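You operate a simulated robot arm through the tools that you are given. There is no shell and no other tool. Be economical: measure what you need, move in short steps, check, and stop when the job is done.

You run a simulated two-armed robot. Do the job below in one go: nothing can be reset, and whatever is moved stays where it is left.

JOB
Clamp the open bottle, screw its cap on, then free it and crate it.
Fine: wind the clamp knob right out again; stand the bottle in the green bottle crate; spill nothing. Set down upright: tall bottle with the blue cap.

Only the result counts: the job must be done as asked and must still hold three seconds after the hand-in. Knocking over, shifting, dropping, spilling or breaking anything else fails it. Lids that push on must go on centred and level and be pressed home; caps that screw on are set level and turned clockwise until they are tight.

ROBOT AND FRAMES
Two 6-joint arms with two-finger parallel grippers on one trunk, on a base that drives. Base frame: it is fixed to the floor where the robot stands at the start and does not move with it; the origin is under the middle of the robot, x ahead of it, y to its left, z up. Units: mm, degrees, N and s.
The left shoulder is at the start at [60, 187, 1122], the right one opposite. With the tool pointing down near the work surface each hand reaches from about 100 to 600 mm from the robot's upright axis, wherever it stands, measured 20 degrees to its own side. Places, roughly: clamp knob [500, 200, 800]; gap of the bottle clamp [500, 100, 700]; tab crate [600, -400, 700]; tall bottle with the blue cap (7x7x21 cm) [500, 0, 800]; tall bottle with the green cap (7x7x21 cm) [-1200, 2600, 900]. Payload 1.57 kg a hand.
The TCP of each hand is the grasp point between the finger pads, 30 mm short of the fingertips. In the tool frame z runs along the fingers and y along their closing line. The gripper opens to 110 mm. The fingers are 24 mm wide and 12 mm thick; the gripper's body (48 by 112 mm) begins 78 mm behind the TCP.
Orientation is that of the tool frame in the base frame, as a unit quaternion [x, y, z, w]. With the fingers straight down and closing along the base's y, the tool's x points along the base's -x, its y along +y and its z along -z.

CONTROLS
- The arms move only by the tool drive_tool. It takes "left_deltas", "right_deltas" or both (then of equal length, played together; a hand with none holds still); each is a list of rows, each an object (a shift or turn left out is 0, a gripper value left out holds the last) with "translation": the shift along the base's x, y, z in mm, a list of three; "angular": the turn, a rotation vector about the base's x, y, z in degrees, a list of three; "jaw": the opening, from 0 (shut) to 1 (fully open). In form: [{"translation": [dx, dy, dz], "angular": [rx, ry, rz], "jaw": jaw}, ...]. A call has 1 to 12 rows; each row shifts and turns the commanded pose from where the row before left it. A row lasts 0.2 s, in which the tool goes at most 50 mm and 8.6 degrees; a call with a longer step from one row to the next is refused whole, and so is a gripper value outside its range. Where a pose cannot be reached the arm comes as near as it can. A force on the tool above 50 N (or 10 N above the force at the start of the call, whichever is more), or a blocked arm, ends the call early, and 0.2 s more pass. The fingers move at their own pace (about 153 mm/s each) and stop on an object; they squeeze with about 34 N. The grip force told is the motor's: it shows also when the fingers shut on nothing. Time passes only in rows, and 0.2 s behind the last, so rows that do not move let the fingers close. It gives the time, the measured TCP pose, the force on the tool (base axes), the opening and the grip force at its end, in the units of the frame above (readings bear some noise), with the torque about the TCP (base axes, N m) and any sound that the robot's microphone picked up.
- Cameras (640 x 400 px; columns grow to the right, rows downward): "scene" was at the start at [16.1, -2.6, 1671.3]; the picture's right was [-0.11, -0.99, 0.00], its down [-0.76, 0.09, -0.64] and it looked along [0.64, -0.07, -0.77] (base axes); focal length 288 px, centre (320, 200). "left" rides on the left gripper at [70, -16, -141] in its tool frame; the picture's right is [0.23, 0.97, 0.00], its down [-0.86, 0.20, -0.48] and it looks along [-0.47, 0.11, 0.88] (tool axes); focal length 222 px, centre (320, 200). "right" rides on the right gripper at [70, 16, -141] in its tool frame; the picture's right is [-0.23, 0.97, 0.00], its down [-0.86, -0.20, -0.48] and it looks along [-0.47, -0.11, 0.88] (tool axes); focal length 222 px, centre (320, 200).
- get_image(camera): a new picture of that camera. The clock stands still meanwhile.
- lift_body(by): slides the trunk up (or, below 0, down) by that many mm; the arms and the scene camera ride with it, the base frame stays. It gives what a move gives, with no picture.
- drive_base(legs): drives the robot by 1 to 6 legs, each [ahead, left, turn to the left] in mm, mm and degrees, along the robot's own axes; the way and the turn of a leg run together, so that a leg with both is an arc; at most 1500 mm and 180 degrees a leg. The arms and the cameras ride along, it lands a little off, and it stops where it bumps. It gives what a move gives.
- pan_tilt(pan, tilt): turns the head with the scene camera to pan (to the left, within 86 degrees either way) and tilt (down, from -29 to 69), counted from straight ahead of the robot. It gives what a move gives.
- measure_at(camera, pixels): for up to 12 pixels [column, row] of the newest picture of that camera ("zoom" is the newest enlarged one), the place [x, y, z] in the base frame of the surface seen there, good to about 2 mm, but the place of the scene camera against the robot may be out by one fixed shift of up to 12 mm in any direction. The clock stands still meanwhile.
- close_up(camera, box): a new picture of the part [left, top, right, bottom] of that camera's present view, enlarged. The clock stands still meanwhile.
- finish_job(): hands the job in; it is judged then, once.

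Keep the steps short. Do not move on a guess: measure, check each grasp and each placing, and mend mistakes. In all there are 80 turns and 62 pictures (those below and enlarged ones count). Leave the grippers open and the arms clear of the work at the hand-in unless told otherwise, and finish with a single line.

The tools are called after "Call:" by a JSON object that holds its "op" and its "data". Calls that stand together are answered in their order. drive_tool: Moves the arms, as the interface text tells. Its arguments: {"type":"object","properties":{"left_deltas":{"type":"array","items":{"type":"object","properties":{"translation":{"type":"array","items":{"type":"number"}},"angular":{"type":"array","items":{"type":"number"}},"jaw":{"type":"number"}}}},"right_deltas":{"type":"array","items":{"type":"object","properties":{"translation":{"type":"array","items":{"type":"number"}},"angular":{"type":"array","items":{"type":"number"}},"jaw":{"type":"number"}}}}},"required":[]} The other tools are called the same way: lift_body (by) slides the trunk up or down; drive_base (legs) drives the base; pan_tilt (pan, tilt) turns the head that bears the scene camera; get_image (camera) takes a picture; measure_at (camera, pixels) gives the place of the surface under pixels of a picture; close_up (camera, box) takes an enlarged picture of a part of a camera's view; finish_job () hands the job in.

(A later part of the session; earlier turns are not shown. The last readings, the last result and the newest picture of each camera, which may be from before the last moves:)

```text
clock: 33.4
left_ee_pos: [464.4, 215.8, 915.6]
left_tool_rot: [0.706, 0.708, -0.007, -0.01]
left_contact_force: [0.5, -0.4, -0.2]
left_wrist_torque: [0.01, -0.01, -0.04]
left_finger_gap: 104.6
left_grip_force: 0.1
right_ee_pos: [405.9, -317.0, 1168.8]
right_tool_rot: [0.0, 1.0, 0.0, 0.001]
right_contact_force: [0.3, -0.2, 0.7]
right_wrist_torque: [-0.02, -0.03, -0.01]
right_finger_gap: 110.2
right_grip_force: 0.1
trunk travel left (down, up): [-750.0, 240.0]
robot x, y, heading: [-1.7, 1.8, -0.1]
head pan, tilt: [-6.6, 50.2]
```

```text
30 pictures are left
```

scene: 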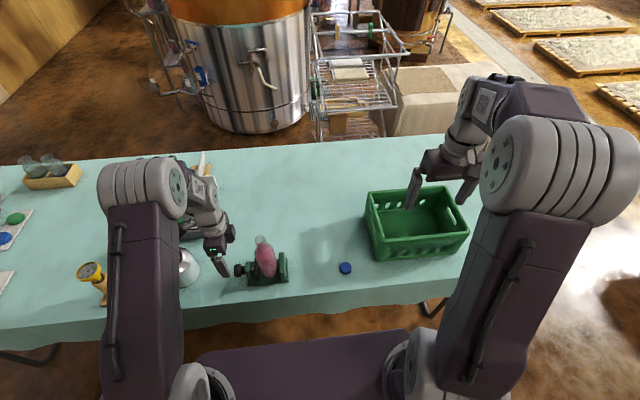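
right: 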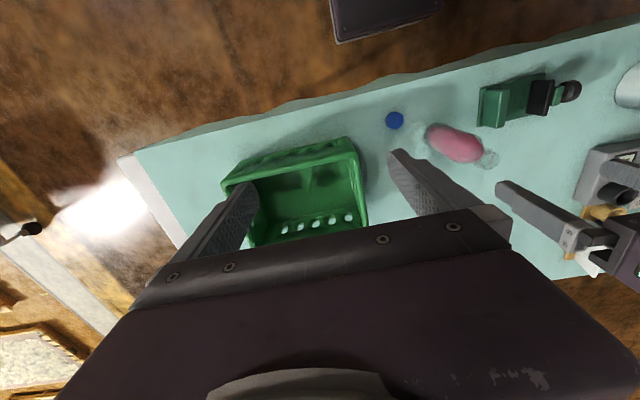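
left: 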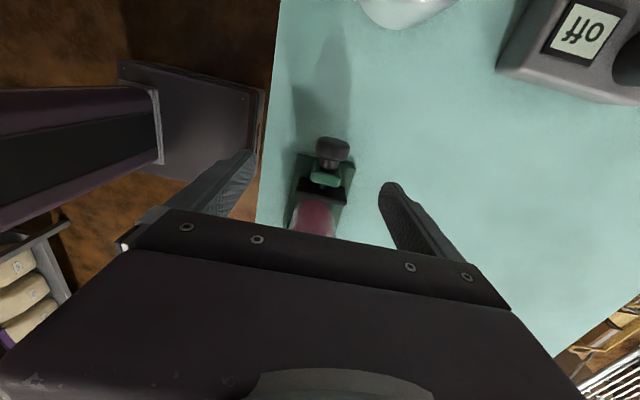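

The clamp still sits where it was (fixed jaw at y 76, bracket 180, knob about (473,215)). To find the best trunk height for tilting, I'll try ±51° in free air here, where z 915 is equivalent to a trunk 118 mm lower.

Call:
{"op": "drive_tool", "data": {"left_deltas": [{"translation": [14, 3, 0]}, {"angular": [0, 8.6, 0]}, {"angular": [0, 8.6, 0]}, {"angular": [0, 8.6, 0]}, {"angular": [0, 8.6, 0]}, {"angular": [0, 8.6, 0]}, {"angular": [0, 8.6, 0]}]}}

Call:
{"op": "drive_tool", "data": {"left_deltas": [{"angular": [0, -8.6, 0]}, {"angular": [0, -8.6, 0]}, {"angular": [0, -8.6, 0]}, {"angular": [0, -8.6, 0]}, {"angular": [0, -8.6, 0]}, {"angular": [0, -8.6, 0]}]}}

Call:
{"op": "drive_tool", "data": {"left_deltas": [{"angular": [0, -8.6, 0]}, {"angular": [0, -8.6, 0]}, {"angular": [0, -8.6, 0]}, {"angular": [0, -8.6, 0]}, {"angular": [0, -8.6, 0]}, {"angular": [0, -8.6, 0]}]}}

Call:
{"op": "drive_tool", "data": {"left_deltas": [{"angular": [0, 8.6, 0]}, {"angular": [0, 8.6, 0]}, {"angular": [0, 8.6, 0]}, {"angular": [0, 8.6, 0]}, {"angular": [0, 8.6, 0]}, {"angular": [0, 8.6, 0]}]}}

```text
clock: 35.0
left_ee_pos: [388.2, 213.0, 936.3]
left_tool_rot: [0.632, 0.633, -0.314, -0.318]
left_contact_force: [-0.4, -0.5, -0.1]
left_wrist_torque: [0.01, 0.01, 0.07]
left_finger_gap: 104.4
left_grip_force: 0.1
left hand out of reach, approached as far as the arm can: row 5, 6, 7
right_ee_pos: [405.7, -318.0, 1168.1]
right_tool_rot: [-0.001, 1.0, 0.0, 0.0]
right_contact_force: [-0.3, -0.2, -0.4]
right_wrist_torque: [-0.03, 0.02, -0.02]
right_finger_gap: 110.0
right_grip_force: 0.0
trunk travel left (down, up): [-750.0, 240.0]
robot x, y, heading: [0.4, -0.9, -0.0]
head pan, tilt: [-6.6, 50.2]
```

```text
clock: 36.4
left_ee_pos: [386.6, 212.5, 936.5]
left_tool_rot: [0.706, 0.708, -0.007, -0.01]
left_contact_force: [-0.5, 0.2, 0.2]
left_wrist_torque: [0.01, -0.04, 0.0]
left_finger_gap: 104.5
left_grip_force: 0.0
right_ee_pos: [404.0, -318.8, 1168.8]
right_tool_rot: [0.0, 1.0, 0.0, 0.0]
right_contact_force: [-0.6, 0.2, 0.5]
right_wrist_torque: [-0.02, -0.02, 0.0]
right_finger_gap: 110.2
right_grip_force: 0.1
trunk travel left (down, up): [-750.0, 240.0]
robot x, y, heading: [6.2, -3.6, 0.2]
head pan, tilt: [-6.6, 50.2]
```

```text
clock: 37.8
left_ee_pos: [452.7, 224.9, 1007.0]
left_tool_rot: [0.643, 0.645, 0.292, 0.292]
left_contact_force: [0.6, -0.4, -0.1]
left_wrist_torque: [0.01, 0.0, -0.03]
left_finger_gap: 104.5
left_grip_force: 0.0
left hand out of reach, approached as far as the arm can: row 4, 5, 6
right_ee_pos: [403.9, -318.6, 1168.3]
right_tool_rot: [-0.001, 1.0, 0.0, 0.0]
right_contact_force: [-0.9, -0.4, 0.1]
right_wrist_torque: [0.02, -0.03, -0.01]
right_finger_gap: 110.2
right_grip_force: 0.0
trunk travel left (down, up): [-750.0, 240.0]
robot x, y, heading: [0.8, -0.4, -0.0]
head pan, tilt: [-6.6, 50.2]
```

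```text
clock: 39.2
left_ee_pos: [454.6, 225.1, 1005.6]
left_tool_rot: [0.707, 0.707, -0.009, -0.012]
left_contact_force: [0.0, -0.1, -0.6]
left_wrist_torque: [0.04, 0.02, 0.04]
left_finger_gap: 104.6
left_grip_force: 0.1
left hand out of reach, approached as far as the arm can: row 4
right_ee_pos: [406.8, -318.0, 1168.5]
right_tool_rot: [0.0, 1.0, 0.0, 0.0]
right_contact_force: [0.6, 0.5, 0.7]
right_wrist_torque: [0.0, 0.01, 0.0]
right_finger_gap: 110.0
right_grip_force: 0.1
trunk travel left (down, up): [-750.0, 240.0]
robot x, y, heading: [0.1, -1.7, 0.2]
head pan, tilt: [-6.6, 50.2]
```

The positive side is limited by arm reach (about 500 mm shoulder to wrist). Lowering the trunk 120 mm should give roughly +25° to -50°. I'll lower it and try the negative tilt in air.

Call:
{"op": "lift_body", "data": {"by": -120}}

Call:
{"op": "drive_tool", "data": {"left_deltas": [{"translation": [24, -5, 0], "jaw": 0.5}, {"translation": [0, 0, 0]}, {"angular": [0, -8.6, 0]}, {"angular": [0, -8.6, 0]}, {"angular": [0, -8.6, 0]}, {"angular": [0, -8.6, 0]}, {"angular": [0, -8.6, 0]}, {"angular": [0, -8.6, 0]}, {"angular": [0, -8.6, 0]}]}}

Call:
{"op": "drive_tool", "data": {"left_deltas": [{"angular": [0, 8.6, 0]}, {"angular": [0, 8.6, 0]}, {"angular": [0, 8.6, 0]}, {"angular": [0, 8.6, 0]}, {"angular": [0, 8.6, 0]}, {"angular": [0, 8.6, 0]}, {"angular": [0, 8.6, 0]}]}}

```text
clock: 40.7
left_ee_pos: [454.5, 225.8, 885.9]
left_tool_rot: [0.706, 0.708, -0.008, -0.01]
left_contact_force: [0.1, -1.2, 0.3]
left_wrist_torque: [0.03, -0.03, -0.03]
left_finger_gap: 104.5
left_grip_force: 0.1
right_ee_pos: [404.5, -318.4, 1048.2]
right_tool_rot: [0.0, 1.0, -0.001, 0.0]
right_contact_force: [0.5, -0.2, 0.1]
right_wrist_torque: [0.0, -0.03, 0.01]
right_finger_gap: 110.1
right_grip_force: 0.0
trunk travel left (down, up): [-630.0, 360.0]
robot x, y, heading: [1.6, -1.4, 0.1]
head pan, tilt: [-6.6, 50.2]
```

```text
clock: 42.7
left_ee_pos: [515.9, 222.7, 921.5]
left_tool_rot: [0.618, 0.622, 0.34, 0.34]
left_contact_force: [-0.6, -0.3, 1.2]
left_wrist_torque: [-0.02, 0.01, 0.02]
left_finger_gap: 54.9
left_grip_force: 0.1
left hand out of reach, approached as far as the arm can: row 5, 6, 9
right_ee_pos: [405.5, -317.5, 1050.6]
right_tool_rot: [0.0, 1.0, 0.0, 0.0]
right_contact_force: [-0.7, 0.3, 0.3]
right_wrist_torque: [-0.01, 0.02, -0.02]
right_finger_gap: 109.9
right_grip_force: 0.0
trunk travel left (down, up): [-630.0, 360.0]
robot x, y, heading: [0.9, 2.0, -0.1]
head pan, tilt: [-6.6, 50.2]
```

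```text
clock: 44.3
left_ee_pos: [516.7, 221.8, 920.9]
left_tool_rot: [0.706, 0.708, -0.009, -0.011]
left_contact_force: [0.1, 0.2, 1.1]
left_wrist_torque: [0.02, 0.01, 0.04]
left_finger_gap: 55.1
left_grip_force: 0.1
left hand out of reach, approached as far as the arm can: row 4
right_ee_pos: [406.5, -316.8, 1047.8]
right_tool_rot: [-0.001, 1.0, 0.0, -0.001]
right_contact_force: [0.2, -0.4, 0.3]
right_wrist_torque: [0.06, 0.0, -0.02]
right_finger_gap: 110.0
right_grip_force: 0.1
trunk travel left (down, up): [-630.0, 360.0]
robot x, y, heading: [2.0, -1.3, -0.1]
head pan, tilt: [-6.6, 50.2]
```

Before planning further, I'll measure how far the jaw pad moved with that first ~41° turn.

Call:
{"op": "close_up", "data": {"camera": "scene", "box": [180, 220, 340, 320]}}

```text
4.00 times, centred on (260, 270) of scene
```

zoom: 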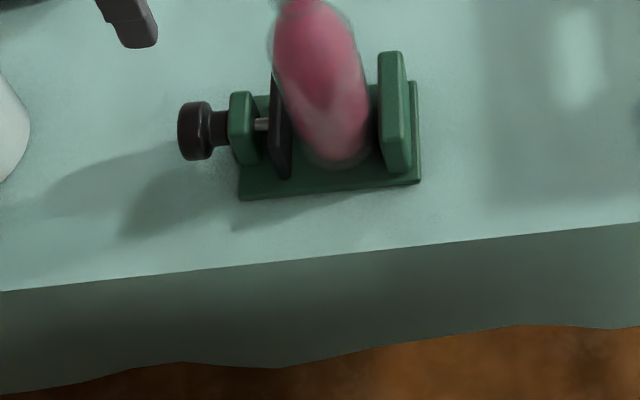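

The pad has clearly moved in, with the bolt visible at (262,124). Measuring the faces.

Call:
{"op": "measure_at", "data": {"camera": "zoom", "pixels": [[283, 165], [275, 110], [280, 150], [243, 100], [190, 130], [215, 130], [385, 100], [386, 140], [262, 125], [350, 100], [290, 165]]}}

```text
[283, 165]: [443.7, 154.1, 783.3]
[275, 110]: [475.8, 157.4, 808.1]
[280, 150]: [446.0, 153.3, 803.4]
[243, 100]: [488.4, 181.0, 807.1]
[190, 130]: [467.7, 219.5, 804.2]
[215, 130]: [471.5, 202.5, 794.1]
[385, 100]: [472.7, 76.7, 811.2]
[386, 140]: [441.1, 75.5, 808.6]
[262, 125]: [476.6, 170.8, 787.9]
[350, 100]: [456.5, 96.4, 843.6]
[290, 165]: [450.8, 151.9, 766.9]
```

The pad has moved about 8 mm of about 19 mm for ~41°, so roughly 60° more is needed. I'll raise the trunk back to where +8° to -34° worked and come onto the knob along the tool axis at +8.6°.

Call:
{"op": "lift_body", "data": {"by": 120}}

Call:
{"op": "drive_tool", "data": {"left_deltas": [{"translation": [-9, -1, -45]}, {"translation": [-9, -1, -45]}, {"translation": [-8, -1, -45]}, {"translation": [0, 0, -40], "angular": [0, 7.4, 0]}, {"translation": [0, 0, -14]}, {"translation": [0, 0, 0]}]}}

```text
clock: 45.8
left_ee_pos: [515.8, 220.9, 1041.7]
left_tool_rot: [0.707, 0.707, -0.008, -0.01]
left_contact_force: [-0.7, -0.4, 0.1]
left_wrist_torque: [0.0, -0.02, -0.01]
left_finger_gap: 55.3
left_grip_force: 0.0
right_ee_pos: [404.8, -317.4, 1168.5]
right_tool_rot: [0.0, 1.0, 0.001, 0.0]
right_contact_force: [0.3, -0.8, -0.4]
right_wrist_torque: [0.0, 0.03, 0.04]
right_finger_gap: 110.1
right_grip_force: 0.1
trunk travel left (down, up): [-750.0, 240.0]
robot x, y, heading: [1.7, 2.5, 0.0]
head pan, tilt: [-6.6, 50.2]
```

```text
clock: 47.2
left_ee_pos: [490.4, 220.0, 853.6]
left_tool_rot: [0.704, 0.706, -0.052, -0.056]
left_contact_force: [0.5, 0.1, -1.1]
left_wrist_torque: [0.03, 0.01, -0.01]
left_finger_gap: 55.0
left_grip_force: 0.0
right_ee_pos: [405.5, -318.3, 1168.8]
right_tool_rot: [0.0, 1.0, 0.0, 0.0]
right_contact_force: [0.1, 0.0, 0.6]
right_wrist_torque: [0.02, -0.01, -0.03]
right_finger_gap: 110.0
right_grip_force: 0.0
trunk travel left (down, up): [-750.0, 240.0]
robot x, y, heading: [0.8, 3.1, -0.0]
head pan, tilt: [-6.6, 50.2]
```

Call:
{"op": "drive_tool", "data": {"left_deltas": [{"translation": [-3, -1, -20]}, {"translation": [-3, 0, -20]}, {"translation": [-2.6, 0, -17.5]}, {"jaw": 0.45}, {"jaw": 0.4}, {"jaw": 0.2}, {"jaw": 0}, {"jaw": 0}]}}

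Call:
{"op": "drive_tool", "data": {"left_deltas": [{"translation": [-3.36, 0, 0.25], "angular": [0, -8.6, 0]}, {"translation": [-3.36, 0, -0.25], "angular": [0, -8.6, 0]}, {"translation": [-3.29, 0, -0.76], "angular": [0, -8.6, 0]}, {"translation": [-3.14, 0, -1.23], "angular": [0, -8.6, 0]}, {"translation": [-2.92, 0, -1.7], "angular": [0, -8.6, 0]}, {"translation": [0, 0, 0]}]}}

Call:
{"op": "close_up", "data": {"camera": "scene", "box": [200, 200, 328, 280]}}

```text
clock: 49.0
left_ee_pos: [483.2, 218.2, 797.1]
left_tool_rot: [0.705, 0.705, -0.053, -0.056]
left_contact_force: [9.0, 0.9, 0.7]
left_wrist_torque: [-0.14, -0.17, -0.2]
left_finger_gap: 43.3
left_grip_force: 45.5
right_ee_pos: [405.4, -318.3, 1168.7]
right_tool_rot: [0.0, 1.0, 0.0, -0.001]
right_contact_force: [0.0, -0.1, -0.2]
right_wrist_torque: [-0.01, 0.0, 0.05]
right_finger_gap: 110.1
right_grip_force: 0.1
trunk travel left (down, up): [-750.0, 240.0]
robot x, y, heading: [-0.1, 1.6, 0.1]
head pan, tilt: [-6.6, 50.2]
```

```text
clock: 50.4
left_ee_pos: [467.1, 218.5, 793.1]
left_tool_rot: [0.673, 0.677, 0.211, 0.209]
left_contact_force: [17.6, 7.7, 14.6]
left_wrist_torque: [0.3, -0.5, -0.12]
left_finger_gap: 43.3
left_grip_force: 45.1
right_ee_pos: [406.2, -317.4, 1167.7]
right_tool_rot: [-0.001, 1.0, 0.0, -0.001]
right_contact_force: [-0.3, 0.6, -0.8]
right_wrist_torque: [0.0, 0.03, 0.03]
right_finger_gap: 109.7
right_grip_force: 0.0
trunk travel left (down, up): [-750.0, 240.0]
robot x, y, heading: [0.2, 1.0, 0.0]
head pan, tilt: [-6.6, 50.2]
```

```text
5.00 times, centred on (264, 240) of scene
```

zoom: 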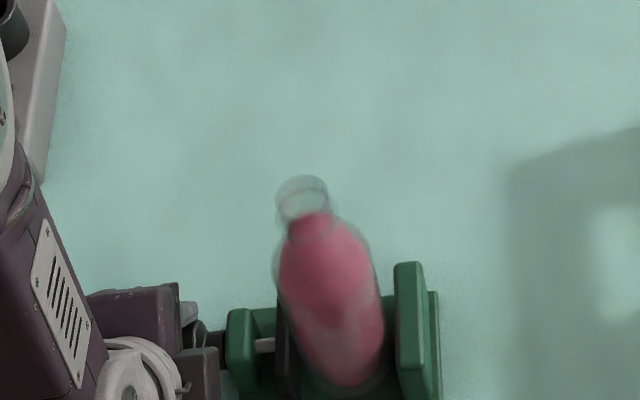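

That turned well: the bolt is longer and forces are modest. I'll open slightly, swing back and take the next stroke.

Call:
{"op": "drive_tool", "data": {"left_deltas": [{"jaw": 0.48}, {"jaw": 0.48}, {"translation": [2.92, 0, 1.7], "angular": [0, 8.6, 0]}, {"translation": [3.14, 0, 1.23], "angular": [0, 8.6, 0]}, {"translation": [3.29, 0, 0.76], "angular": [0, 8.6, 0]}, {"translation": [3.36, 0, 0.25], "angular": [0, 8.6, 0]}, {"translation": [3.36, 0, -0.25], "angular": [0, 8.6, 0]}, {"jaw": 0.4}, {"jaw": 0.2}, {"jaw": 0}, {"jaw": 0}]}}

Call:
{"op": "drive_tool", "data": {"left_deltas": [{"translation": [-3.36, 0, 0.25], "angular": [0, -8.6, 0]}, {"translation": [-3.36, 0, -0.25], "angular": [0, -8.6, 0]}, {"translation": [-3.29, 0, -0.76], "angular": [0, -8.6, 0]}]}}

Call:
{"op": "close_up", "data": {"camera": "scene", "box": [200, 200, 328, 280]}}

```text
clock: 52.8
left_ee_pos: [481.7, 220.4, 793.4]
left_tool_rot: [0.705, 0.705, -0.053, -0.055]
left_contact_force: [11.2, -0.2, 1.0]
left_wrist_torque: [-0.32, -0.23, -0.13]
left_finger_gap: 43.6
left_grip_force: 44.6
left hand out of reach, approached as far as the arm can: row 5
right_ee_pos: [406.0, -318.8, 1167.4]
right_tool_rot: [0.0, 1.0, 0.0, -0.001]
right_contact_force: [-0.2, -0.4, -0.4]
right_wrist_torque: [0.0, 0.01, -0.02]
right_finger_gap: 110.1
right_grip_force: 0.0
trunk travel left (down, up): [-750.0, 240.0]
robot x, y, heading: [2.2, 0.6, -0.1]
head pan, tilt: [-6.6, 50.2]
```

```text
clock: 53.6
left_ee_pos: [474.1, 222.0, 792.8]
left_tool_rot: [0.698, 0.701, 0.106, 0.103]
left_contact_force: [10.8, -4.1, -1.7]
left_wrist_torque: [1.08, -0.19, 0.49]
left_finger_gap: 43.7
left_grip_force: 44.7
right_ee_pos: [408.8, -318.1, 1167.9]
right_tool_rot: [-0.001, 1.0, 0.001, -0.002]
right_contact_force: [0.5, 0.7, -0.2]
right_wrist_torque: [0.01, 0.02, -0.03]
right_finger_gap: 110.1
right_grip_force: 0.1
trunk travel left (down, up): [-750.0, 240.0]
robot x, y, heading: [2.4, 4.4, 0.1]
head pan, tilt: [-6.6, 50.2]
```

```text
5.00 times, centred on (264, 240) of scene
```

zoom: 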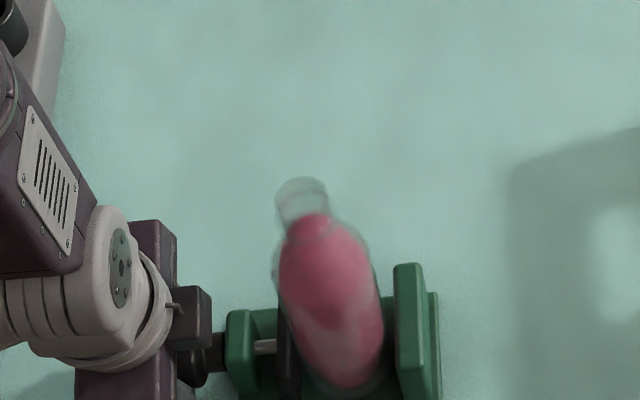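

I'll measure the pad and bottle positions to see whether this stroke advanced the jaw.

Call:
{"op": "measure_at", "data": {"camera": "zoom", "pixels": [[285, 310], [286, 340], [290, 370], [287, 390], [240, 320], [400, 300], [405, 340], [400, 380], [330, 350], [265, 347], [378, 300]]}}

Call:
{"op": "drive_tool", "data": {"left_deltas": [{"translation": [-3.14, 0, -1.23], "angular": [0, -8.6, 0]}, {"translation": [-2.92, 0, -1.7], "angular": [0, -8.6, 0]}]}}

Call:
{"op": "close_up", "data": {"camera": "scene", "box": [200, 210, 328, 290]}}

Call:
{"op": "measure_at", "data": {"camera": "zoom", "pixels": [[285, 260], [286, 290], [290, 320], [287, 340], [240, 270], [400, 250], [405, 290], [330, 300], [265, 297], [378, 250], [395, 320], [293, 345]]}}

```text
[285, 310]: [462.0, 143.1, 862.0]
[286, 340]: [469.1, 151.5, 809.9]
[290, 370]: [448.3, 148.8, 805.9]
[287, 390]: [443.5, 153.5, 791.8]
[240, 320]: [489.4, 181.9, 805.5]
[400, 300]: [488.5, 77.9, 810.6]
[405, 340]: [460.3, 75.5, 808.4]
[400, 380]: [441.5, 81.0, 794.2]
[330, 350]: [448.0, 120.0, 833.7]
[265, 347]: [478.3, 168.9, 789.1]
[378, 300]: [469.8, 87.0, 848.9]
```

```text
clock: 54.2
left_ee_pos: [469.2, 221.9, 791.1]
left_tool_rot: [0.673, 0.677, 0.211, 0.209]
left_contact_force: [20.1, 8.4, 6.3]
left_wrist_torque: [-0.34, -0.39, -0.41]
left_finger_gap: 42.9
left_grip_force: 45.0
right_ee_pos: [408.8, -316.3, 1167.9]
right_tool_rot: [-0.001, 1.0, 0.0, -0.002]
right_contact_force: [0.2, 0.5, 0.5]
right_wrist_torque: [-0.01, 0.02, 0.0]
right_finger_gap: 109.9
right_grip_force: 0.1
trunk travel left (down, up): [-750.0, 240.0]
robot x, y, heading: [1.3, 2.6, 0.4]
head pan, tilt: [-6.6, 50.2]
```

```text
5.00 times, centred on (264, 250) of scene
```

zoom: 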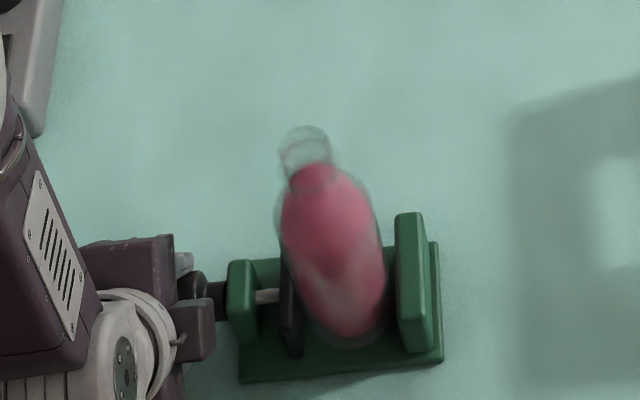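

```text
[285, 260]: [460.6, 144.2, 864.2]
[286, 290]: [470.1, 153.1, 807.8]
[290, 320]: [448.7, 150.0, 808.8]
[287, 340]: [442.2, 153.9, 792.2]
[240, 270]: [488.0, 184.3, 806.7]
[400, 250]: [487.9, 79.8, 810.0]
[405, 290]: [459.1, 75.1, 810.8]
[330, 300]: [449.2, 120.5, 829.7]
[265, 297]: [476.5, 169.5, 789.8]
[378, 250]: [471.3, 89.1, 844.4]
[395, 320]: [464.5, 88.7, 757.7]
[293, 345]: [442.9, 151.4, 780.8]
```

The pad advanced slightly (bolt 24→27 px) but isn't tight yet. I'll do another return and full stroke.

Call:
{"op": "drive_tool", "data": {"left_deltas": [{"jaw": 0.48}, {"jaw": 0.48}, {"translation": [2.92, 0, 1.7], "angular": [0, 8.6, 0]}, {"translation": [3.14, 0, 1.23], "angular": [0, 8.6, 0]}, {"translation": [3.29, 0, 0.76], "angular": [0, 8.6, 0]}, {"translation": [3.36, 0, 0.25], "angular": [0, 8.6, 0]}, {"translation": [3.36, 0, -0.25], "angular": [0, 8.6, 0]}, {"jaw": 0.4}, {"jaw": 0.2}, {"jaw": 0}, {"jaw": 0}]}}

Call:
{"op": "drive_tool", "data": {"left_deltas": [{"translation": [-3.36, 0, 0.25], "angular": [0, -8.6, 0]}, {"translation": [-3.36, 0, -0.25], "angular": [0, -8.6, 0]}, {"translation": [-3.29, 0, -0.76], "angular": [0, -8.6, 0]}, {"translation": [-3.14, 0, -1.23], "angular": [0, -8.6, 0]}, {"translation": [-2.92, 0, -1.7], "angular": [0, -8.6, 0]}]}}

Call:
{"op": "close_up", "data": {"camera": "scene", "box": [200, 210, 328, 290]}}

```text
clock: 56.6
left_ee_pos: [482.0, 225.9, 791.9]
left_tool_rot: [0.705, 0.705, -0.052, -0.056]
left_contact_force: [13.0, -1.2, 0.6]
left_wrist_torque: [-0.47, -0.22, -0.11]
left_finger_gap: 43.6
left_grip_force: 44.9
left hand out of reach, approached as far as the arm can: row 5
right_ee_pos: [407.3, -317.7, 1169.0]
right_tool_rot: [0.0, 1.0, 0.0, -0.001]
right_contact_force: [-0.4, 0.8, -0.1]
right_wrist_torque: [0.0, 0.0, 0.0]
right_finger_gap: 110.1
right_grip_force: 0.1
trunk travel left (down, up): [-750.0, 240.0]
robot x, y, heading: [-0.6, 0.1, 0.1]
head pan, tilt: [-6.6, 50.2]
```

```text
clock: 57.8
left_ee_pos: [469.8, 226.3, 791.3]
left_tool_rot: [0.673, 0.676, 0.213, 0.21]
left_contact_force: [25.7, 3.2, 12.5]
left_wrist_torque: [0.93, -0.51, 0.58]
left_finger_gap: 43.8
left_grip_force: 45.1
right_ee_pos: [408.8, -318.2, 1167.5]
right_tool_rot: [0.0, 1.0, 0.0, -0.002]
right_contact_force: [0.0, -0.4, -0.6]
right_wrist_torque: [0.0, 0.01, -0.01]
right_finger_gap: 109.8
right_grip_force: 0.0
trunk travel left (down, up): [-750.0, 240.0]
robot x, y, heading: [3.8, -1.5, 0.0]
head pan, tilt: [-6.6, 50.2]
```

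```text
5.00 times, centred on (264, 250) of scene
```

zoom: 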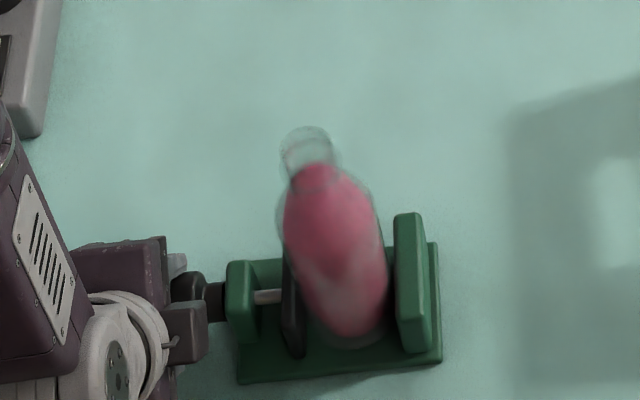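

Progress is small and the hand has drifted outward in y (226), partly off the knob; the return swing may also be dragging the knob back. I'll open wider, withdraw along the tool axis, swing back clear of the knob, and re-seat.

Call:
{"op": "drive_tool", "data": {"left_deltas": [{"translation": [0, 0, 0], "jaw": 0.55}, {"translation": [-5.6, 0, 8.3], "jaw": 0.6}, {"translation": [-8.5, 0, 12.4]}, {"translation": [-8.5, 0, 12.4]}, {"translation": [5.5, -1, 4], "angular": [0, 8.6, 0]}, {"translation": [8.7, -2, 3.4], "angular": [0, 8.6, 0]}, {"translation": [9.2, -2, 2.1], "angular": [0, 8.6, 0]}, {"translation": [9.3, -2, 0.7], "angular": [0, 8.6, 0]}, {"translation": [9.3, -2, -0.7], "angular": [0, 8.6, 0]}, {"translation": [0, 0, 0]}]}}

Call:
{"op": "close_up", "data": {"camera": "scene", "box": [200, 210, 328, 290]}}

Call:
{"op": "measure_at", "data": {"camera": "zoom", "pixels": [[286, 290], [290, 320], [287, 340], [240, 270], [405, 290], [268, 297], [220, 300], [190, 290]]}}

```text
clock: 60.0
left_ee_pos: [479.5, 221.4, 832.2]
left_tool_rot: [0.704, 0.706, -0.053, -0.056]
left_contact_force: [0.0, 0.4, -0.7]
left_wrist_torque: [0.02, 0.0, 0.02]
left_finger_gap: 65.9
left_grip_force: 0.0
left hand out of reach, approached as far as the arm can: row 7
right_ee_pos: [404.5, -317.4, 1169.5]
right_tool_rot: [0.0, 1.0, 0.0, -0.001]
right_contact_force: [0.0, 0.4, 0.5]
right_wrist_torque: [0.0, 0.01, -0.01]
right_finger_gap: 110.0
right_grip_force: 0.0
trunk travel left (down, up): [-750.0, 240.0]
robot x, y, heading: [2.0, -1.8, -0.0]
head pan, tilt: [-6.6, 50.2]
```

```text
5.00 times, centred on (264, 250) of scene
```

zoom: 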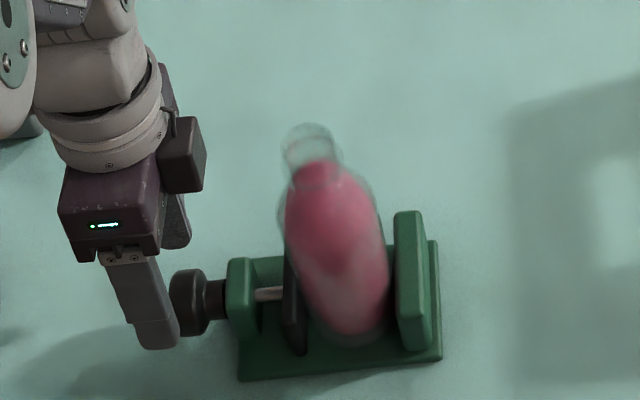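

```text
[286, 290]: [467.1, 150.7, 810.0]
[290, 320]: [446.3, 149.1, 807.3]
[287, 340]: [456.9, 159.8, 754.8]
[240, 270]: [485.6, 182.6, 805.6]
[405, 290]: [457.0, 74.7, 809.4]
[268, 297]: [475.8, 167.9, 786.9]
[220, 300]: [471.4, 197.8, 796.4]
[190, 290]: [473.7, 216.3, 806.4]
```

The bottle itself has now shifted about 3 mm toward the fixed jaw, so the pad is on it. The hand is about 10 mm short in x after the swing. I'll correct, re-seat on the knob and turn again.

Call:
{"op": "drive_tool", "data": {"left_deltas": [{"translation": [9.6, -4, 0]}, {"translation": [-2.8, 0, -19]}, {"translation": [-2.8, 0, -19]}, {"jaw": 0.48}, {"jaw": 0.42}, {"jaw": 0.35}, {"jaw": 0.1}, {"jaw": 0}, {"jaw": 0}]}}

Call:
{"op": "drive_tool", "data": {"left_deltas": [{"translation": [-3.36, 0, 0.25], "angular": [0, -8.6, 0]}, {"translation": [-3.36, 0, -0.25], "angular": [0, -8.6, 0]}, {"translation": [-3.29, 0, -0.76], "angular": [0, -8.6, 0]}, {"translation": [-3.14, 0, -1.23], "angular": [0, -8.6, 0]}, {"translation": [-2.92, 0, -1.7], "angular": [0, -8.6, 0]}]}}

Call:
{"op": "close_up", "data": {"camera": "scene", "box": [200, 210, 328, 290]}}

```text
clock: 62.0
left_ee_pos: [481.9, 217.9, 792.7]
left_tool_rot: [0.704, 0.706, -0.056, -0.057]
left_contact_force: [-17.8, -1.1, -7.0]
left_wrist_torque: [0.11, 0.26, -0.47]
left_finger_gap: 43.2
left_grip_force: 44.9
right_ee_pos: [403.5, -318.4, 1169.2]
right_tool_rot: [-0.001, 1.0, 0.0, 0.001]
right_contact_force: [0.3, -0.1, 0.4]
right_wrist_torque: [0.02, -0.02, -0.02]
right_finger_gap: 110.0
right_grip_force: 0.0
trunk travel left (down, up): [-750.0, 240.0]
robot x, y, heading: [-3.2, 0.2, -0.1]
head pan, tilt: [-6.6, 50.2]
```

```text
clock: 63.2
left_ee_pos: [468.7, 218.1, 790.2]
left_tool_rot: [0.673, 0.678, 0.211, 0.208]
left_contact_force: [1.8, 5.6, 6.7]
left_wrist_torque: [0.88, 0.16, 0.33]
left_finger_gap: 42.8
left_grip_force: 44.9
right_ee_pos: [404.7, -317.7, 1169.5]
right_tool_rot: [-0.001, 1.0, 0.0, 0.0]
right_contact_force: [-0.6, 0.5, -0.2]
right_wrist_torque: [-0.03, 0.03, -0.01]
right_finger_gap: 109.8
right_grip_force: 0.2
trunk travel left (down, up): [-750.0, 240.0]
robot x, y, heading: [2.0, -0.6, -0.0]
head pan, tilt: [-6.6, 50.2]
```

```text
5.00 times, centred on (264, 250) of scene
```

zoom: 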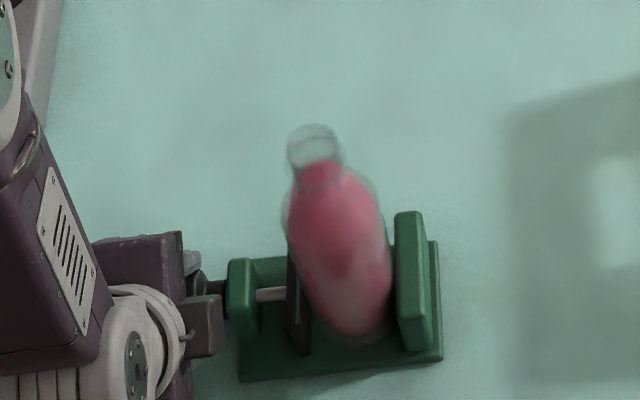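

Another ~2.5 mm of jaw travel. I'll repeat the same clear return and stroke, and watch for torque.

Call:
{"op": "drive_tool", "data": {"left_deltas": [{"translation": [0, 0, 0], "jaw": 0.55}, {"translation": [-5.6, 0, 8.3], "jaw": 0.6}, {"translation": [-8.5, 0, 12.4]}, {"translation": [-8.5, 0, 12.4]}, {"translation": [5.5, 0, 4], "angular": [0, 8.6, 0]}, {"translation": [8.7, 0, 3.4], "angular": [0, 8.6, 0]}, {"translation": [9.2, 0, 2.1], "angular": [0, 8.6, 0]}, {"translation": [9.3, 0, 0.7], "angular": [0, 8.6, 0]}, {"translation": [9.3, 0, -0.7], "angular": [0, 8.6, 0]}, {"translation": [0, 0, 0]}]}}

```text
clock: 65.4
left_ee_pos: [488.2, 215.7, 832.9]
left_tool_rot: [0.705, 0.705, -0.054, -0.056]
left_contact_force: [-0.2, -0.3, 0.5]
left_wrist_torque: [0.0, 0.01, 0.01]
left_finger_gap: 66.0
left_grip_force: 0.0
right_ee_pos: [405.2, -318.6, 1169.8]
right_tool_rot: [0.0, 1.0, 0.0, 0.0]
right_contact_force: [0.4, 0.5, -0.7]
right_wrist_torque: [0.03, 0.01, -0.01]
right_finger_gap: 110.1
right_grip_force: 0.2
trunk travel left (down, up): [-750.0, 240.0]
robot x, y, heading: [2.4, 0.9, 0.1]
head pan, tilt: [-6.6, 50.2]
```

No glitch this time (488, 216, 833). I'll re-seat and turn.

Call:
{"op": "drive_tool", "data": {"left_deltas": [{"translation": [0, 2, 0]}, {"translation": [-2.8, 0, -19]}, {"translation": [-2.8, 0, -19]}, {"jaw": 0.48}, {"jaw": 0.42}, {"jaw": 0.35}, {"jaw": 0.1}, {"jaw": 0}, {"jaw": 0}]}}

Call:
{"op": "drive_tool", "data": {"left_deltas": [{"translation": [-3.36, 0, 0.25], "angular": [0, -8.6, 0]}, {"translation": [-3.36, 0, -0.25], "angular": [0, -8.6, 0]}, {"translation": [-3.29, 0, -0.76], "angular": [0, -8.6, 0]}, {"translation": [-3.14, 0, -1.23], "angular": [0, -8.6, 0]}, {"translation": [-2.92, 0, -1.7], "angular": [0, -8.6, 0]}]}}

Call:
{"op": "close_up", "data": {"camera": "scene", "box": [200, 210, 328, 290]}}

```text
clock: 67.4
left_ee_pos: [481.3, 219.0, 793.5]
left_tool_rot: [0.704, 0.705, -0.054, -0.057]
left_contact_force: [-2.3, -0.4, 0.0]
left_wrist_torque: [0.07, 0.02, -0.35]
left_finger_gap: 43.0
left_grip_force: 44.9
right_ee_pos: [404.2, -317.5, 1168.6]
right_tool_rot: [0.0, 1.0, 0.001, 0.0]
right_contact_force: [0.1, -0.5, 0.0]
right_wrist_torque: [-0.03, 0.0, 0.03]
right_finger_gap: 110.3
right_grip_force: 0.1
trunk travel left (down, up): [-750.0, 240.0]
robot x, y, heading: [5.6, 2.7, -0.2]
head pan, tilt: [-6.6, 50.2]
```

```text
clock: 68.6
left_ee_pos: [468.8, 219.5, 790.9]
left_tool_rot: [0.674, 0.677, 0.21, 0.208]
left_contact_force: [16.9, 5.6, 7.1]
left_wrist_torque: [0.59, 0.65, 0.23]
left_finger_gap: 43.8
left_grip_force: 44.9
right_ee_pos: [407.6, -318.3, 1167.9]
right_tool_rot: [0.0, 1.0, 0.0, -0.001]
right_contact_force: [-0.5, 0.5, -0.5]
right_wrist_torque: [-0.01, -0.01, 0.03]
right_finger_gap: 109.9
right_grip_force: 0.0
trunk travel left (down, up): [-750.0, 240.0]
robot x, y, heading: [2.4, 1.6, 0.1]
head pan, tilt: [-6.6, 50.2]
```

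```text
5.00 times, centred on (264, 250) of scene
```

zoom: 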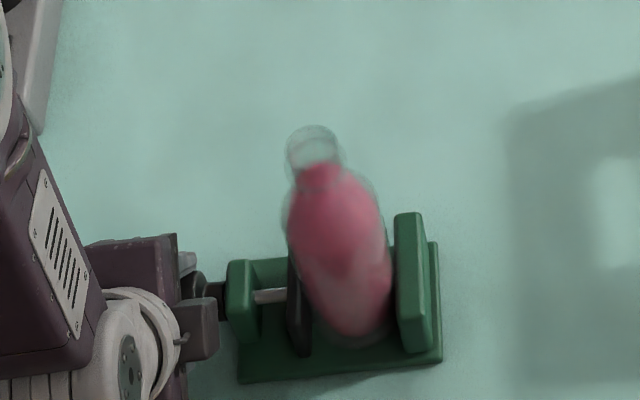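

The jaw no longer advances and the reaction about the knob axis rose to about 1 N·m, so the bottle is clamped tight. I'll release the knob, withdraw along the tool axis, level the hand and park it high.

Call:
{"op": "drive_tool", "data": {"left_deltas": [{"translation": [0, 0, 0], "jaw": 0.55}, {"translation": [-5.6, 0, 8.3], "jaw": 0.6}, {"translation": [-8.5, 0, 12.4]}, {"translation": [-8.5, 0, 12.4]}, {"translation": [0, 5, 25], "angular": [0, 8.6, 0]}, {"translation": [0, 10, 30], "angular": [0, 8.6, 0]}, {"translation": [0, 10, 35], "angular": [0, 8.6, 0]}, {"translation": [0, 10, 40], "angular": [0, 8.6, 0]}, {"translation": [0, 10, 45]}, {"translation": [0, 10, 45]}, {"translation": [0, 0, 45]}, {"translation": [0, 0, 0]}]}}

Call:
{"op": "drive_tool", "data": {"right_deltas": [{"translation": [9, 30, -30]}, {"translation": [9, 30, -30]}, {"translation": [9, 30, -30]}, {"translation": [9, 30, -40]}, {"translation": [9, 30, -40]}, {"translation": [9, 25, -40]}, {"translation": [2, 2, -40]}, {"translation": [0, 0, 0]}]}}

Call:
{"op": "get_image", "data": {"camera": "right"}}

Call:
{"op": "get_image", "data": {"camera": "scene"}}

```text
clock: 71.2
left_ee_pos: [444.5, 272.1, 1087.8]
left_tool_rot: [0.707, 0.708, 0.0, -0.004]
left_contact_force: [0.2, 0.2, -0.3]
left_wrist_torque: [0.0, 0.04, -0.01]
left_finger_gap: 66.1
left_grip_force: 0.0
right_ee_pos: [405.2, -318.1, 1168.1]
right_tool_rot: [0.0, 1.0, -0.001, 0.0]
right_contact_force: [0.9, 0.0, -0.2]
right_wrist_torque: [0.01, 0.0, -0.02]
right_finger_gap: 110.1
right_grip_force: 0.1
trunk travel left (down, up): [-750.0, 240.0]
robot x, y, heading: [0.6, -1.7, 0.0]
head pan, tilt: [-6.6, 50.2]
```

```text
refused: row 4 steps farther than a row can; nothing moved
```

```text
21 pictures are left
```

right: 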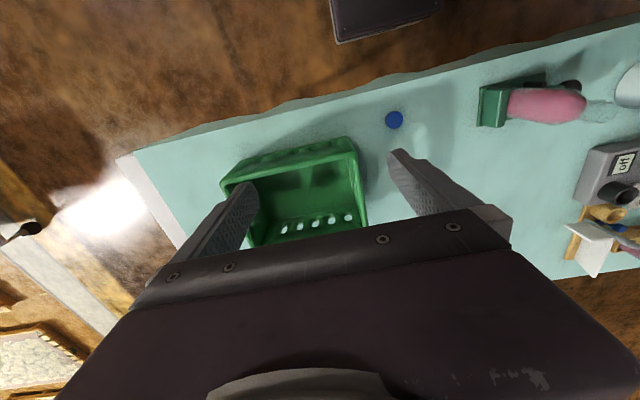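

```text
20 pictures are left
```

scene: 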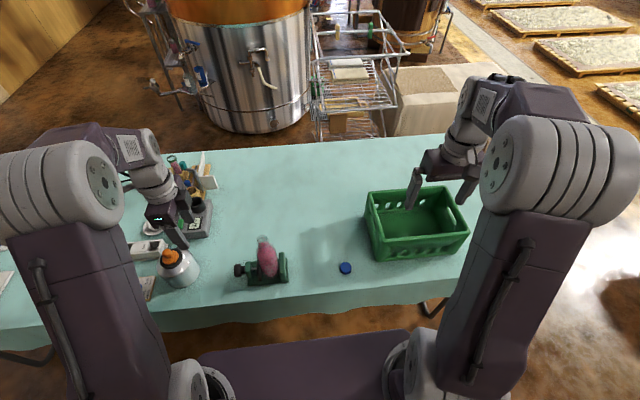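

The step was too long and was refused. I'll repeat with shorter rows.

Call:
{"op": "drive_tool", "data": {"right_deltas": [{"translation": [9, 30, -20]}, {"translation": [9, 30, -20]}, {"translation": [9, 30, -20]}, {"translation": [9, 30, -20]}, {"translation": [9, 30, -20]}, {"translation": [9, 25, -20]}, {"translation": [0, 0, -45]}, {"translation": [0, 0, -45]}, {"translation": [0, 0, -45]}, {"translation": [0, 0, -35]}, {"translation": [0, 0, 0]}]}}

Call:
{"op": "close_up", "data": {"camera": "right", "box": [200, 40, 440, 190]}}

```text
clock: 73.6
left_ee_pos: [444.1, 272.4, 1088.0]
left_tool_rot: [0.706, 0.708, -0.001, -0.003]
left_contact_force: [-0.2, -0.3, 0.5]
left_wrist_torque: [-0.02, -0.04, -0.02]
left_finger_gap: 66.0
left_grip_force: 0.2
right_ee_pos: [459.0, -143.0, 879.0]
right_tool_rot: [0.0, 1.0, 0.0, 0.0]
right_contact_force: [-0.1, 0.0, -0.1]
right_wrist_torque: [-0.01, 0.02, -0.01]
right_finger_gap: 110.1
right_grip_force: 0.1
trunk travel left (down, up): [-750.0, 240.0]
robot x, y, heading: [-0.1, -0.4, 0.1]
head pan, tilt: [-6.6, 50.2]
```

```text
2.67 times, centred on (320, 115) of right
```

zoom: 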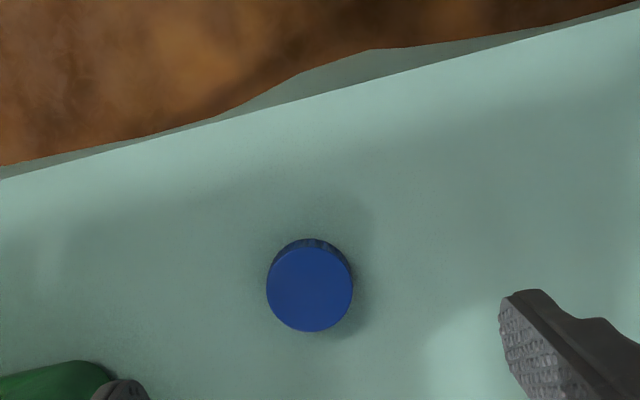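

Call:
{"op": "measure_at", "data": {"camera": "zoom", "pixels": [[310, 288], [272, 288], [348, 288], [310, 252], [310, 324], [315, 243], [380, 288]]}}

```text
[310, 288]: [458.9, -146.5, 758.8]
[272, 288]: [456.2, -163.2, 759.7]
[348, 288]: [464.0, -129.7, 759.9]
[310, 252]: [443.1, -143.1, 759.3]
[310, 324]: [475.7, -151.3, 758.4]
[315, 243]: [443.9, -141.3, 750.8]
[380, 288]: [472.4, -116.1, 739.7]
```

Cap centre is (459.5,-146.8), top z 759, about 38 mm across. I'll lower to TCP z 775 (tips 5 mm off the table) and grip it.

Call:
{"op": "drive_tool", "data": {"right_deltas": [{"translation": [0.5, -3.8, 0], "jaw": 0.6}, {"translation": [0, 0, -30]}, {"translation": [0, 0, -30]}, {"translation": [0, 0, -28]}, {"translation": [0, 0, -16]}, {"jaw": 0.45}, {"jaw": 0.4}, {"jaw": 0.36}, {"jaw": 0.33}, {"jaw": 0.2}, {"jaw": 0}, {"jaw": 0}]}}

Call:
{"op": "drive_tool", "data": {"right_deltas": [{"translation": [0, 0, 5]}, {"translation": [0, 0, 30]}, {"translation": [0, 0, 40]}, {"translation": [0, 0, 45]}, {"translation": [0, 0, 45]}, {"translation": [0, 0, 45]}, {"translation": [0, 0, 40]}, {"translation": [0, 0, 0]}]}}

Call:
{"op": "close_up", "data": {"camera": "right", "box": [220, 100, 420, 225]}}

```text
clock: 76.2
left_ee_pos: [444.8, 273.0, 1087.8]
left_tool_rot: [0.707, 0.708, 0.0, -0.002]
left_contact_force: [0.1, -0.8, 0.3]
left_wrist_torque: [0.01, -0.02, 0.02]
left_finger_gap: 66.0
left_grip_force: 0.1
right_ee_pos: [458.6, -145.9, 777.0]
right_tool_rot: [-0.001, 1.0, 0.001, 0.0]
right_contact_force: [0.2, 0.4, 0.4]
right_wrist_torque: [0.01, 0.01, -0.01]
right_finger_gap: 36.5
right_grip_force: 33.8
trunk travel left (down, up): [-750.0, 240.0]
robot x, y, heading: [1.6, 0.3, -0.0]
head pan, tilt: [-6.6, 50.2]
```

```text
clock: 78.0
left_ee_pos: [445.5, 272.9, 1087.8]
left_tool_rot: [0.706, 0.708, -0.001, -0.003]
left_contact_force: [-0.1, 0.0, 0.4]
left_wrist_torque: [0.05, 0.02, 0.0]
left_finger_gap: 66.0
left_grip_force: 0.1
right_ee_pos: [459.9, -147.1, 1026.3]
right_tool_rot: [0.0, 1.0, 0.0, -0.001]
right_contact_force: [0.8, -0.4, -0.1]
right_wrist_torque: [-0.02, -0.01, 0.04]
right_finger_gap: 36.2
right_grip_force: 34.1
trunk travel left (down, up): [-750.0, 240.0]
robot x, y, heading: [0.0, -0.8, 0.1]
head pan, tilt: [-6.6, 50.2]
```

```text
3.20 times, centred on (320, 162) of right
```

zoom: 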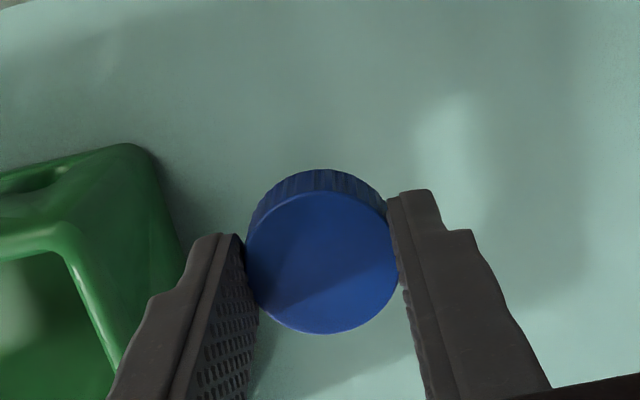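

The cap is held level. I'll drive the robot 170 mm left so the right hand can reach the bottle comfortably.

Call:
{"op": "drive_base", "data": {"legs": [[0, 170, 0]]}}

Call:
{"op": "get_image", "data": {"camera": "right"}}

Call:
{"op": "close_up", "data": {"camera": "scene", "box": [240, 180, 432, 300]}}

```text
clock: 79.5
left_ee_pos: [444.5, 439.6, 1086.5]
left_tool_rot: [0.707, 0.707, 0.001, -0.004]
left_contact_force: [-0.6, -0.8, 0.5]
left_wrist_torque: [0.0, -0.03, -0.02]
left_finger_gap: 65.8
left_grip_force: 0.0
right_ee_pos: [460.1, 20.4, 1025.9]
right_tool_rot: [0.002, 1.0, 0.001, 0.0]
right_contact_force: [0.8, 0.0, 0.5]
right_wrist_torque: [-0.01, 0.01, -0.01]
right_finger_gap: 36.6
right_grip_force: 33.7
trunk travel left (down, up): [-750.0, 240.0]
robot x, y, heading: [0.9, 175.3, -0.1]
head pan, tilt: [-6.6, 50.2]
```

```text
17 pictures are left
```

right: 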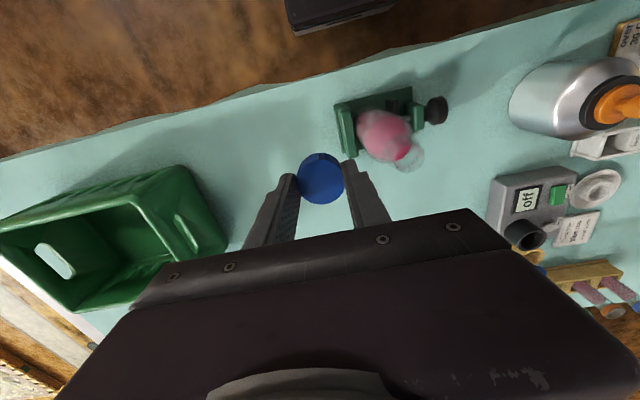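

```text
3.33 times, centred on (336, 240) of scene
```

zoom: 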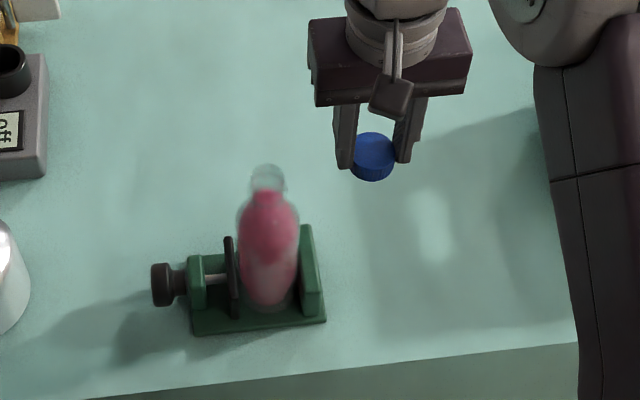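

The mouth and cap are both in view. I'll shift the right hand over the expected bottle axis (474,106.5) at the same height (cap bottom ~30 mm above the mouth) and check from the scene and left cameras.

Call:
{"op": "drive_tool", "data": {"right_deltas": [{"translation": [4, 22, 0]}, {"translation": [4, 22, 0]}, {"translation": [4, 22, 0]}, {"translation": [2, 20, 0]}, {"translation": [0, 0, 0]}]}}

Call:
{"op": "close_up", "data": {"camera": "scene", "box": [272, 180, 368, 240]}}

Call:
{"op": "get_image", "data": {"camera": "left"}}

Call:
{"op": "close_up", "data": {"camera": "right", "box": [220, 100, 420, 225]}}

```text
clock: 80.7
left_ee_pos: [446.1, 443.5, 1088.1]
left_tool_rot: [0.707, 0.707, 0.0, -0.003]
left_contact_force: [0.3, -0.2, 0.1]
left_wrist_torque: [-0.01, 0.03, -0.03]
left_finger_gap: 66.0
left_grip_force: 0.1
right_ee_pos: [473.0, 109.2, 1026.1]
right_tool_rot: [0.001, 1.0, -0.001, -0.001]
right_contact_force: [-0.1, -0.7, -0.2]
right_wrist_torque: [0.0, -0.02, 0.03]
right_finger_gap: 36.4
right_grip_force: 33.8
trunk travel left (down, up): [-750.0, 240.0]
robot x, y, heading: [2.7, 168.2, 0.1]
head pan, tilt: [-6.6, 50.2]
```

```text
6.67 times, centred on (320, 210) of scene
```

zoom: 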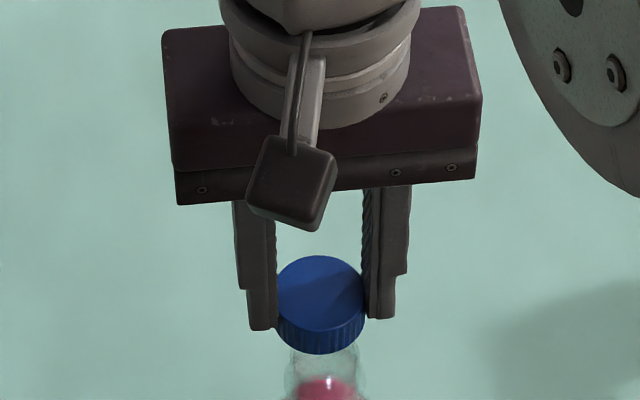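

```text
14 pictures are left
```

left: 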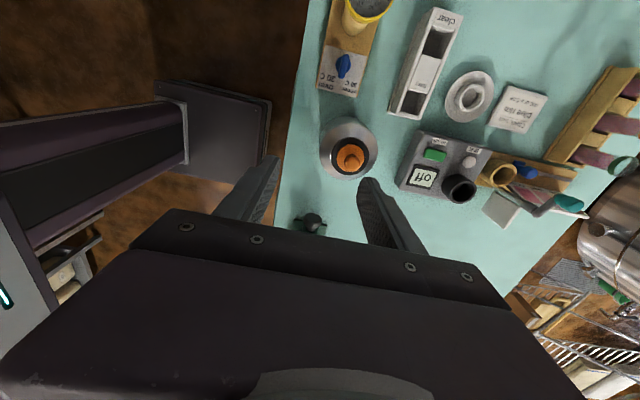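

```text
3.20 times, centred on (320, 162) of right
```

zoom: 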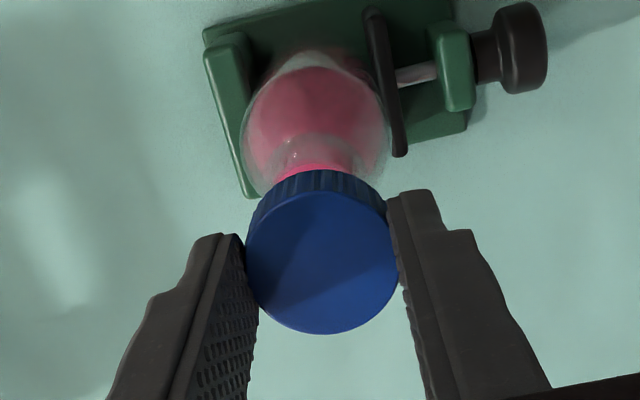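

From the scene and right views the neck lies about 1.2 mm to -y of the cap. For the x alignment I'll lower to ~5 mm above the mouth and tilt the left hand so its camera looks along -y at the neck.

Call:
{"op": "drive_tool", "data": {"right_deltas": [{"translation": [0, -1.2, -8]}, {"translation": [0, 0, -8]}, {"translation": [0, 0, -5]}, {"translation": [0, 0, 0]}, {"translation": [0, 0, 0]}], "left_deltas": [{"translation": [5, -20, 0], "angular": [-8, 0, 0]}, {"translation": [5, -20, 0], "angular": [-8, 0, 0]}, {"translation": [5, -20, 0], "angular": [-8, 0, 0]}, {"translation": [5, -20, 0], "angular": [-8, 0, 0]}, {"translation": [0, 0, 0]}]}}

Call:
{"op": "close_up", "data": {"camera": "left", "box": [224, 120, 416, 240]}}

Call:
{"op": "close_up", "data": {"camera": "scene", "box": [272, 190, 368, 250]}}

```text
clock: 81.9
left_ee_pos: [465.3, 361.2, 1086.5]
left_tool_rot: [0.68, 0.679, -0.196, 0.193]
left_contact_force: [-0.2, -0.8, -0.5]
left_wrist_torque: [0.02, 0.04, 0.0]
left_finger_gap: 66.0
left_grip_force: 0.1
right_ee_pos: [474.3, 107.6, 1004.6]
right_tool_rot: [0.001, 1.0, 0.0, -0.001]
right_contact_force: [-0.2, 0.4, -0.5]
right_wrist_torque: [0.03, -0.03, 0.0]
right_finger_gap: 36.2
right_grip_force: 34.4
trunk travel left (down, up): [-750.0, 240.0]
robot x, y, heading: [2.3, 172.8, -0.1]
head pan, tilt: [-6.6, 50.2]
```

```text
3.33 times, centred on (320, 180) of left
```

zoom: 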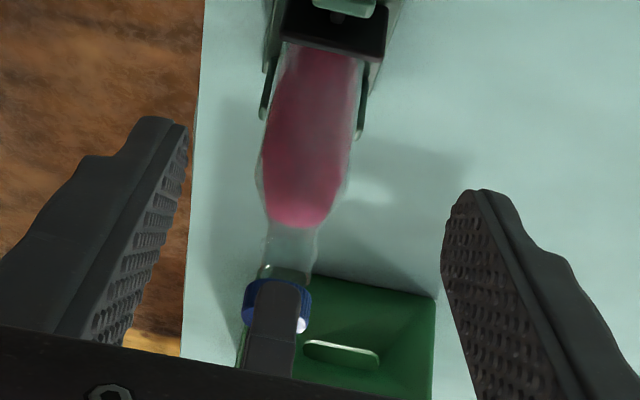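

```text
6.67 times, centred on (320, 220) of scene
```

zoom: 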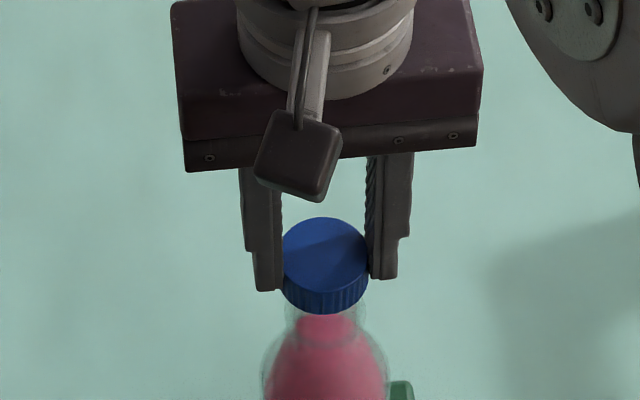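

Side view: the bottle axis extrapolates to column ≈282 at the cap while the cap is at 277.5, about 2 mm short in +x. The scene view shows y aligned. I'll shift +2 in x and lower gently until contact.

Call:
{"op": "drive_tool", "data": {"right_deltas": [{"translation": [2, 0, 0]}, {"translation": [0, 0, -2]}, {"translation": [0, 0, -2]}, {"translation": [0, 0, -1]}, {"translation": [0, 0, -1]}, {"translation": [0, 0, 0]}]}}

Call:
{"op": "drive_tool", "data": {"right_deltas": [{"translation": [0, 0, -1]}, {"translation": [0, 0, -1]}, {"translation": [0, 0, 0]}]}}

Call:
{"op": "close_up", "data": {"camera": "left", "box": [256, 170, 352, 230]}}

```text
clock: 83.3
left_ee_pos: [465.2, 362.3, 1086.2]
left_tool_rot: [0.68, 0.68, -0.196, 0.192]
left_contact_force: [0.1, 1.1, -0.4]
left_wrist_torque: [0.02, 0.04, -0.01]
left_finger_gap: 66.1
left_grip_force: 0.1
right_ee_pos: [475.2, 106.6, 998.1]
right_tool_rot: [0.001, 1.0, 0.0, 0.001]
right_contact_force: [0.1, -0.6, 0.1]
right_wrist_torque: [0.0, 0.0, -0.04]
right_finger_gap: 36.5
right_grip_force: 33.7
trunk travel left (down, up): [-750.0, 240.0]
robot x, y, heading: [0.1, 168.3, 0.1]
head pan, tilt: [-6.6, 50.2]
```

```text
clock: 84.1
left_ee_pos: [465.5, 361.7, 1086.3]
left_tool_rot: [0.681, 0.679, -0.196, 0.191]
left_contact_force: [0.0, 0.1, -0.5]
left_wrist_torque: [0.01, 0.02, 0.02]
left_finger_gap: 66.1
left_grip_force: 0.0
right_ee_pos: [475.9, 107.9, 995.5]
right_tool_rot: [0.001, 1.0, 0.0, 0.0]
right_contact_force: [0.7, 0.3, 0.0]
right_wrist_torque: [-0.01, -0.01, -0.01]
right_finger_gap: 36.4
right_grip_force: 34.0
trunk travel left (down, up): [-750.0, 240.0]
robot x, y, heading: [5.0, 173.3, 0.1]
head pan, tilt: [-6.6, 50.2]
```

```text
6.67 times, centred on (304, 200) of left
```

zoom: 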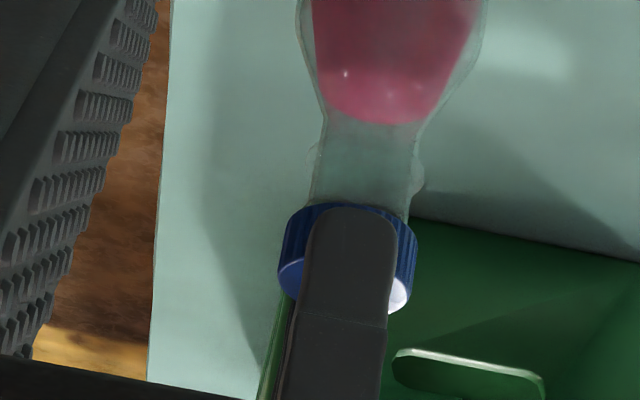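

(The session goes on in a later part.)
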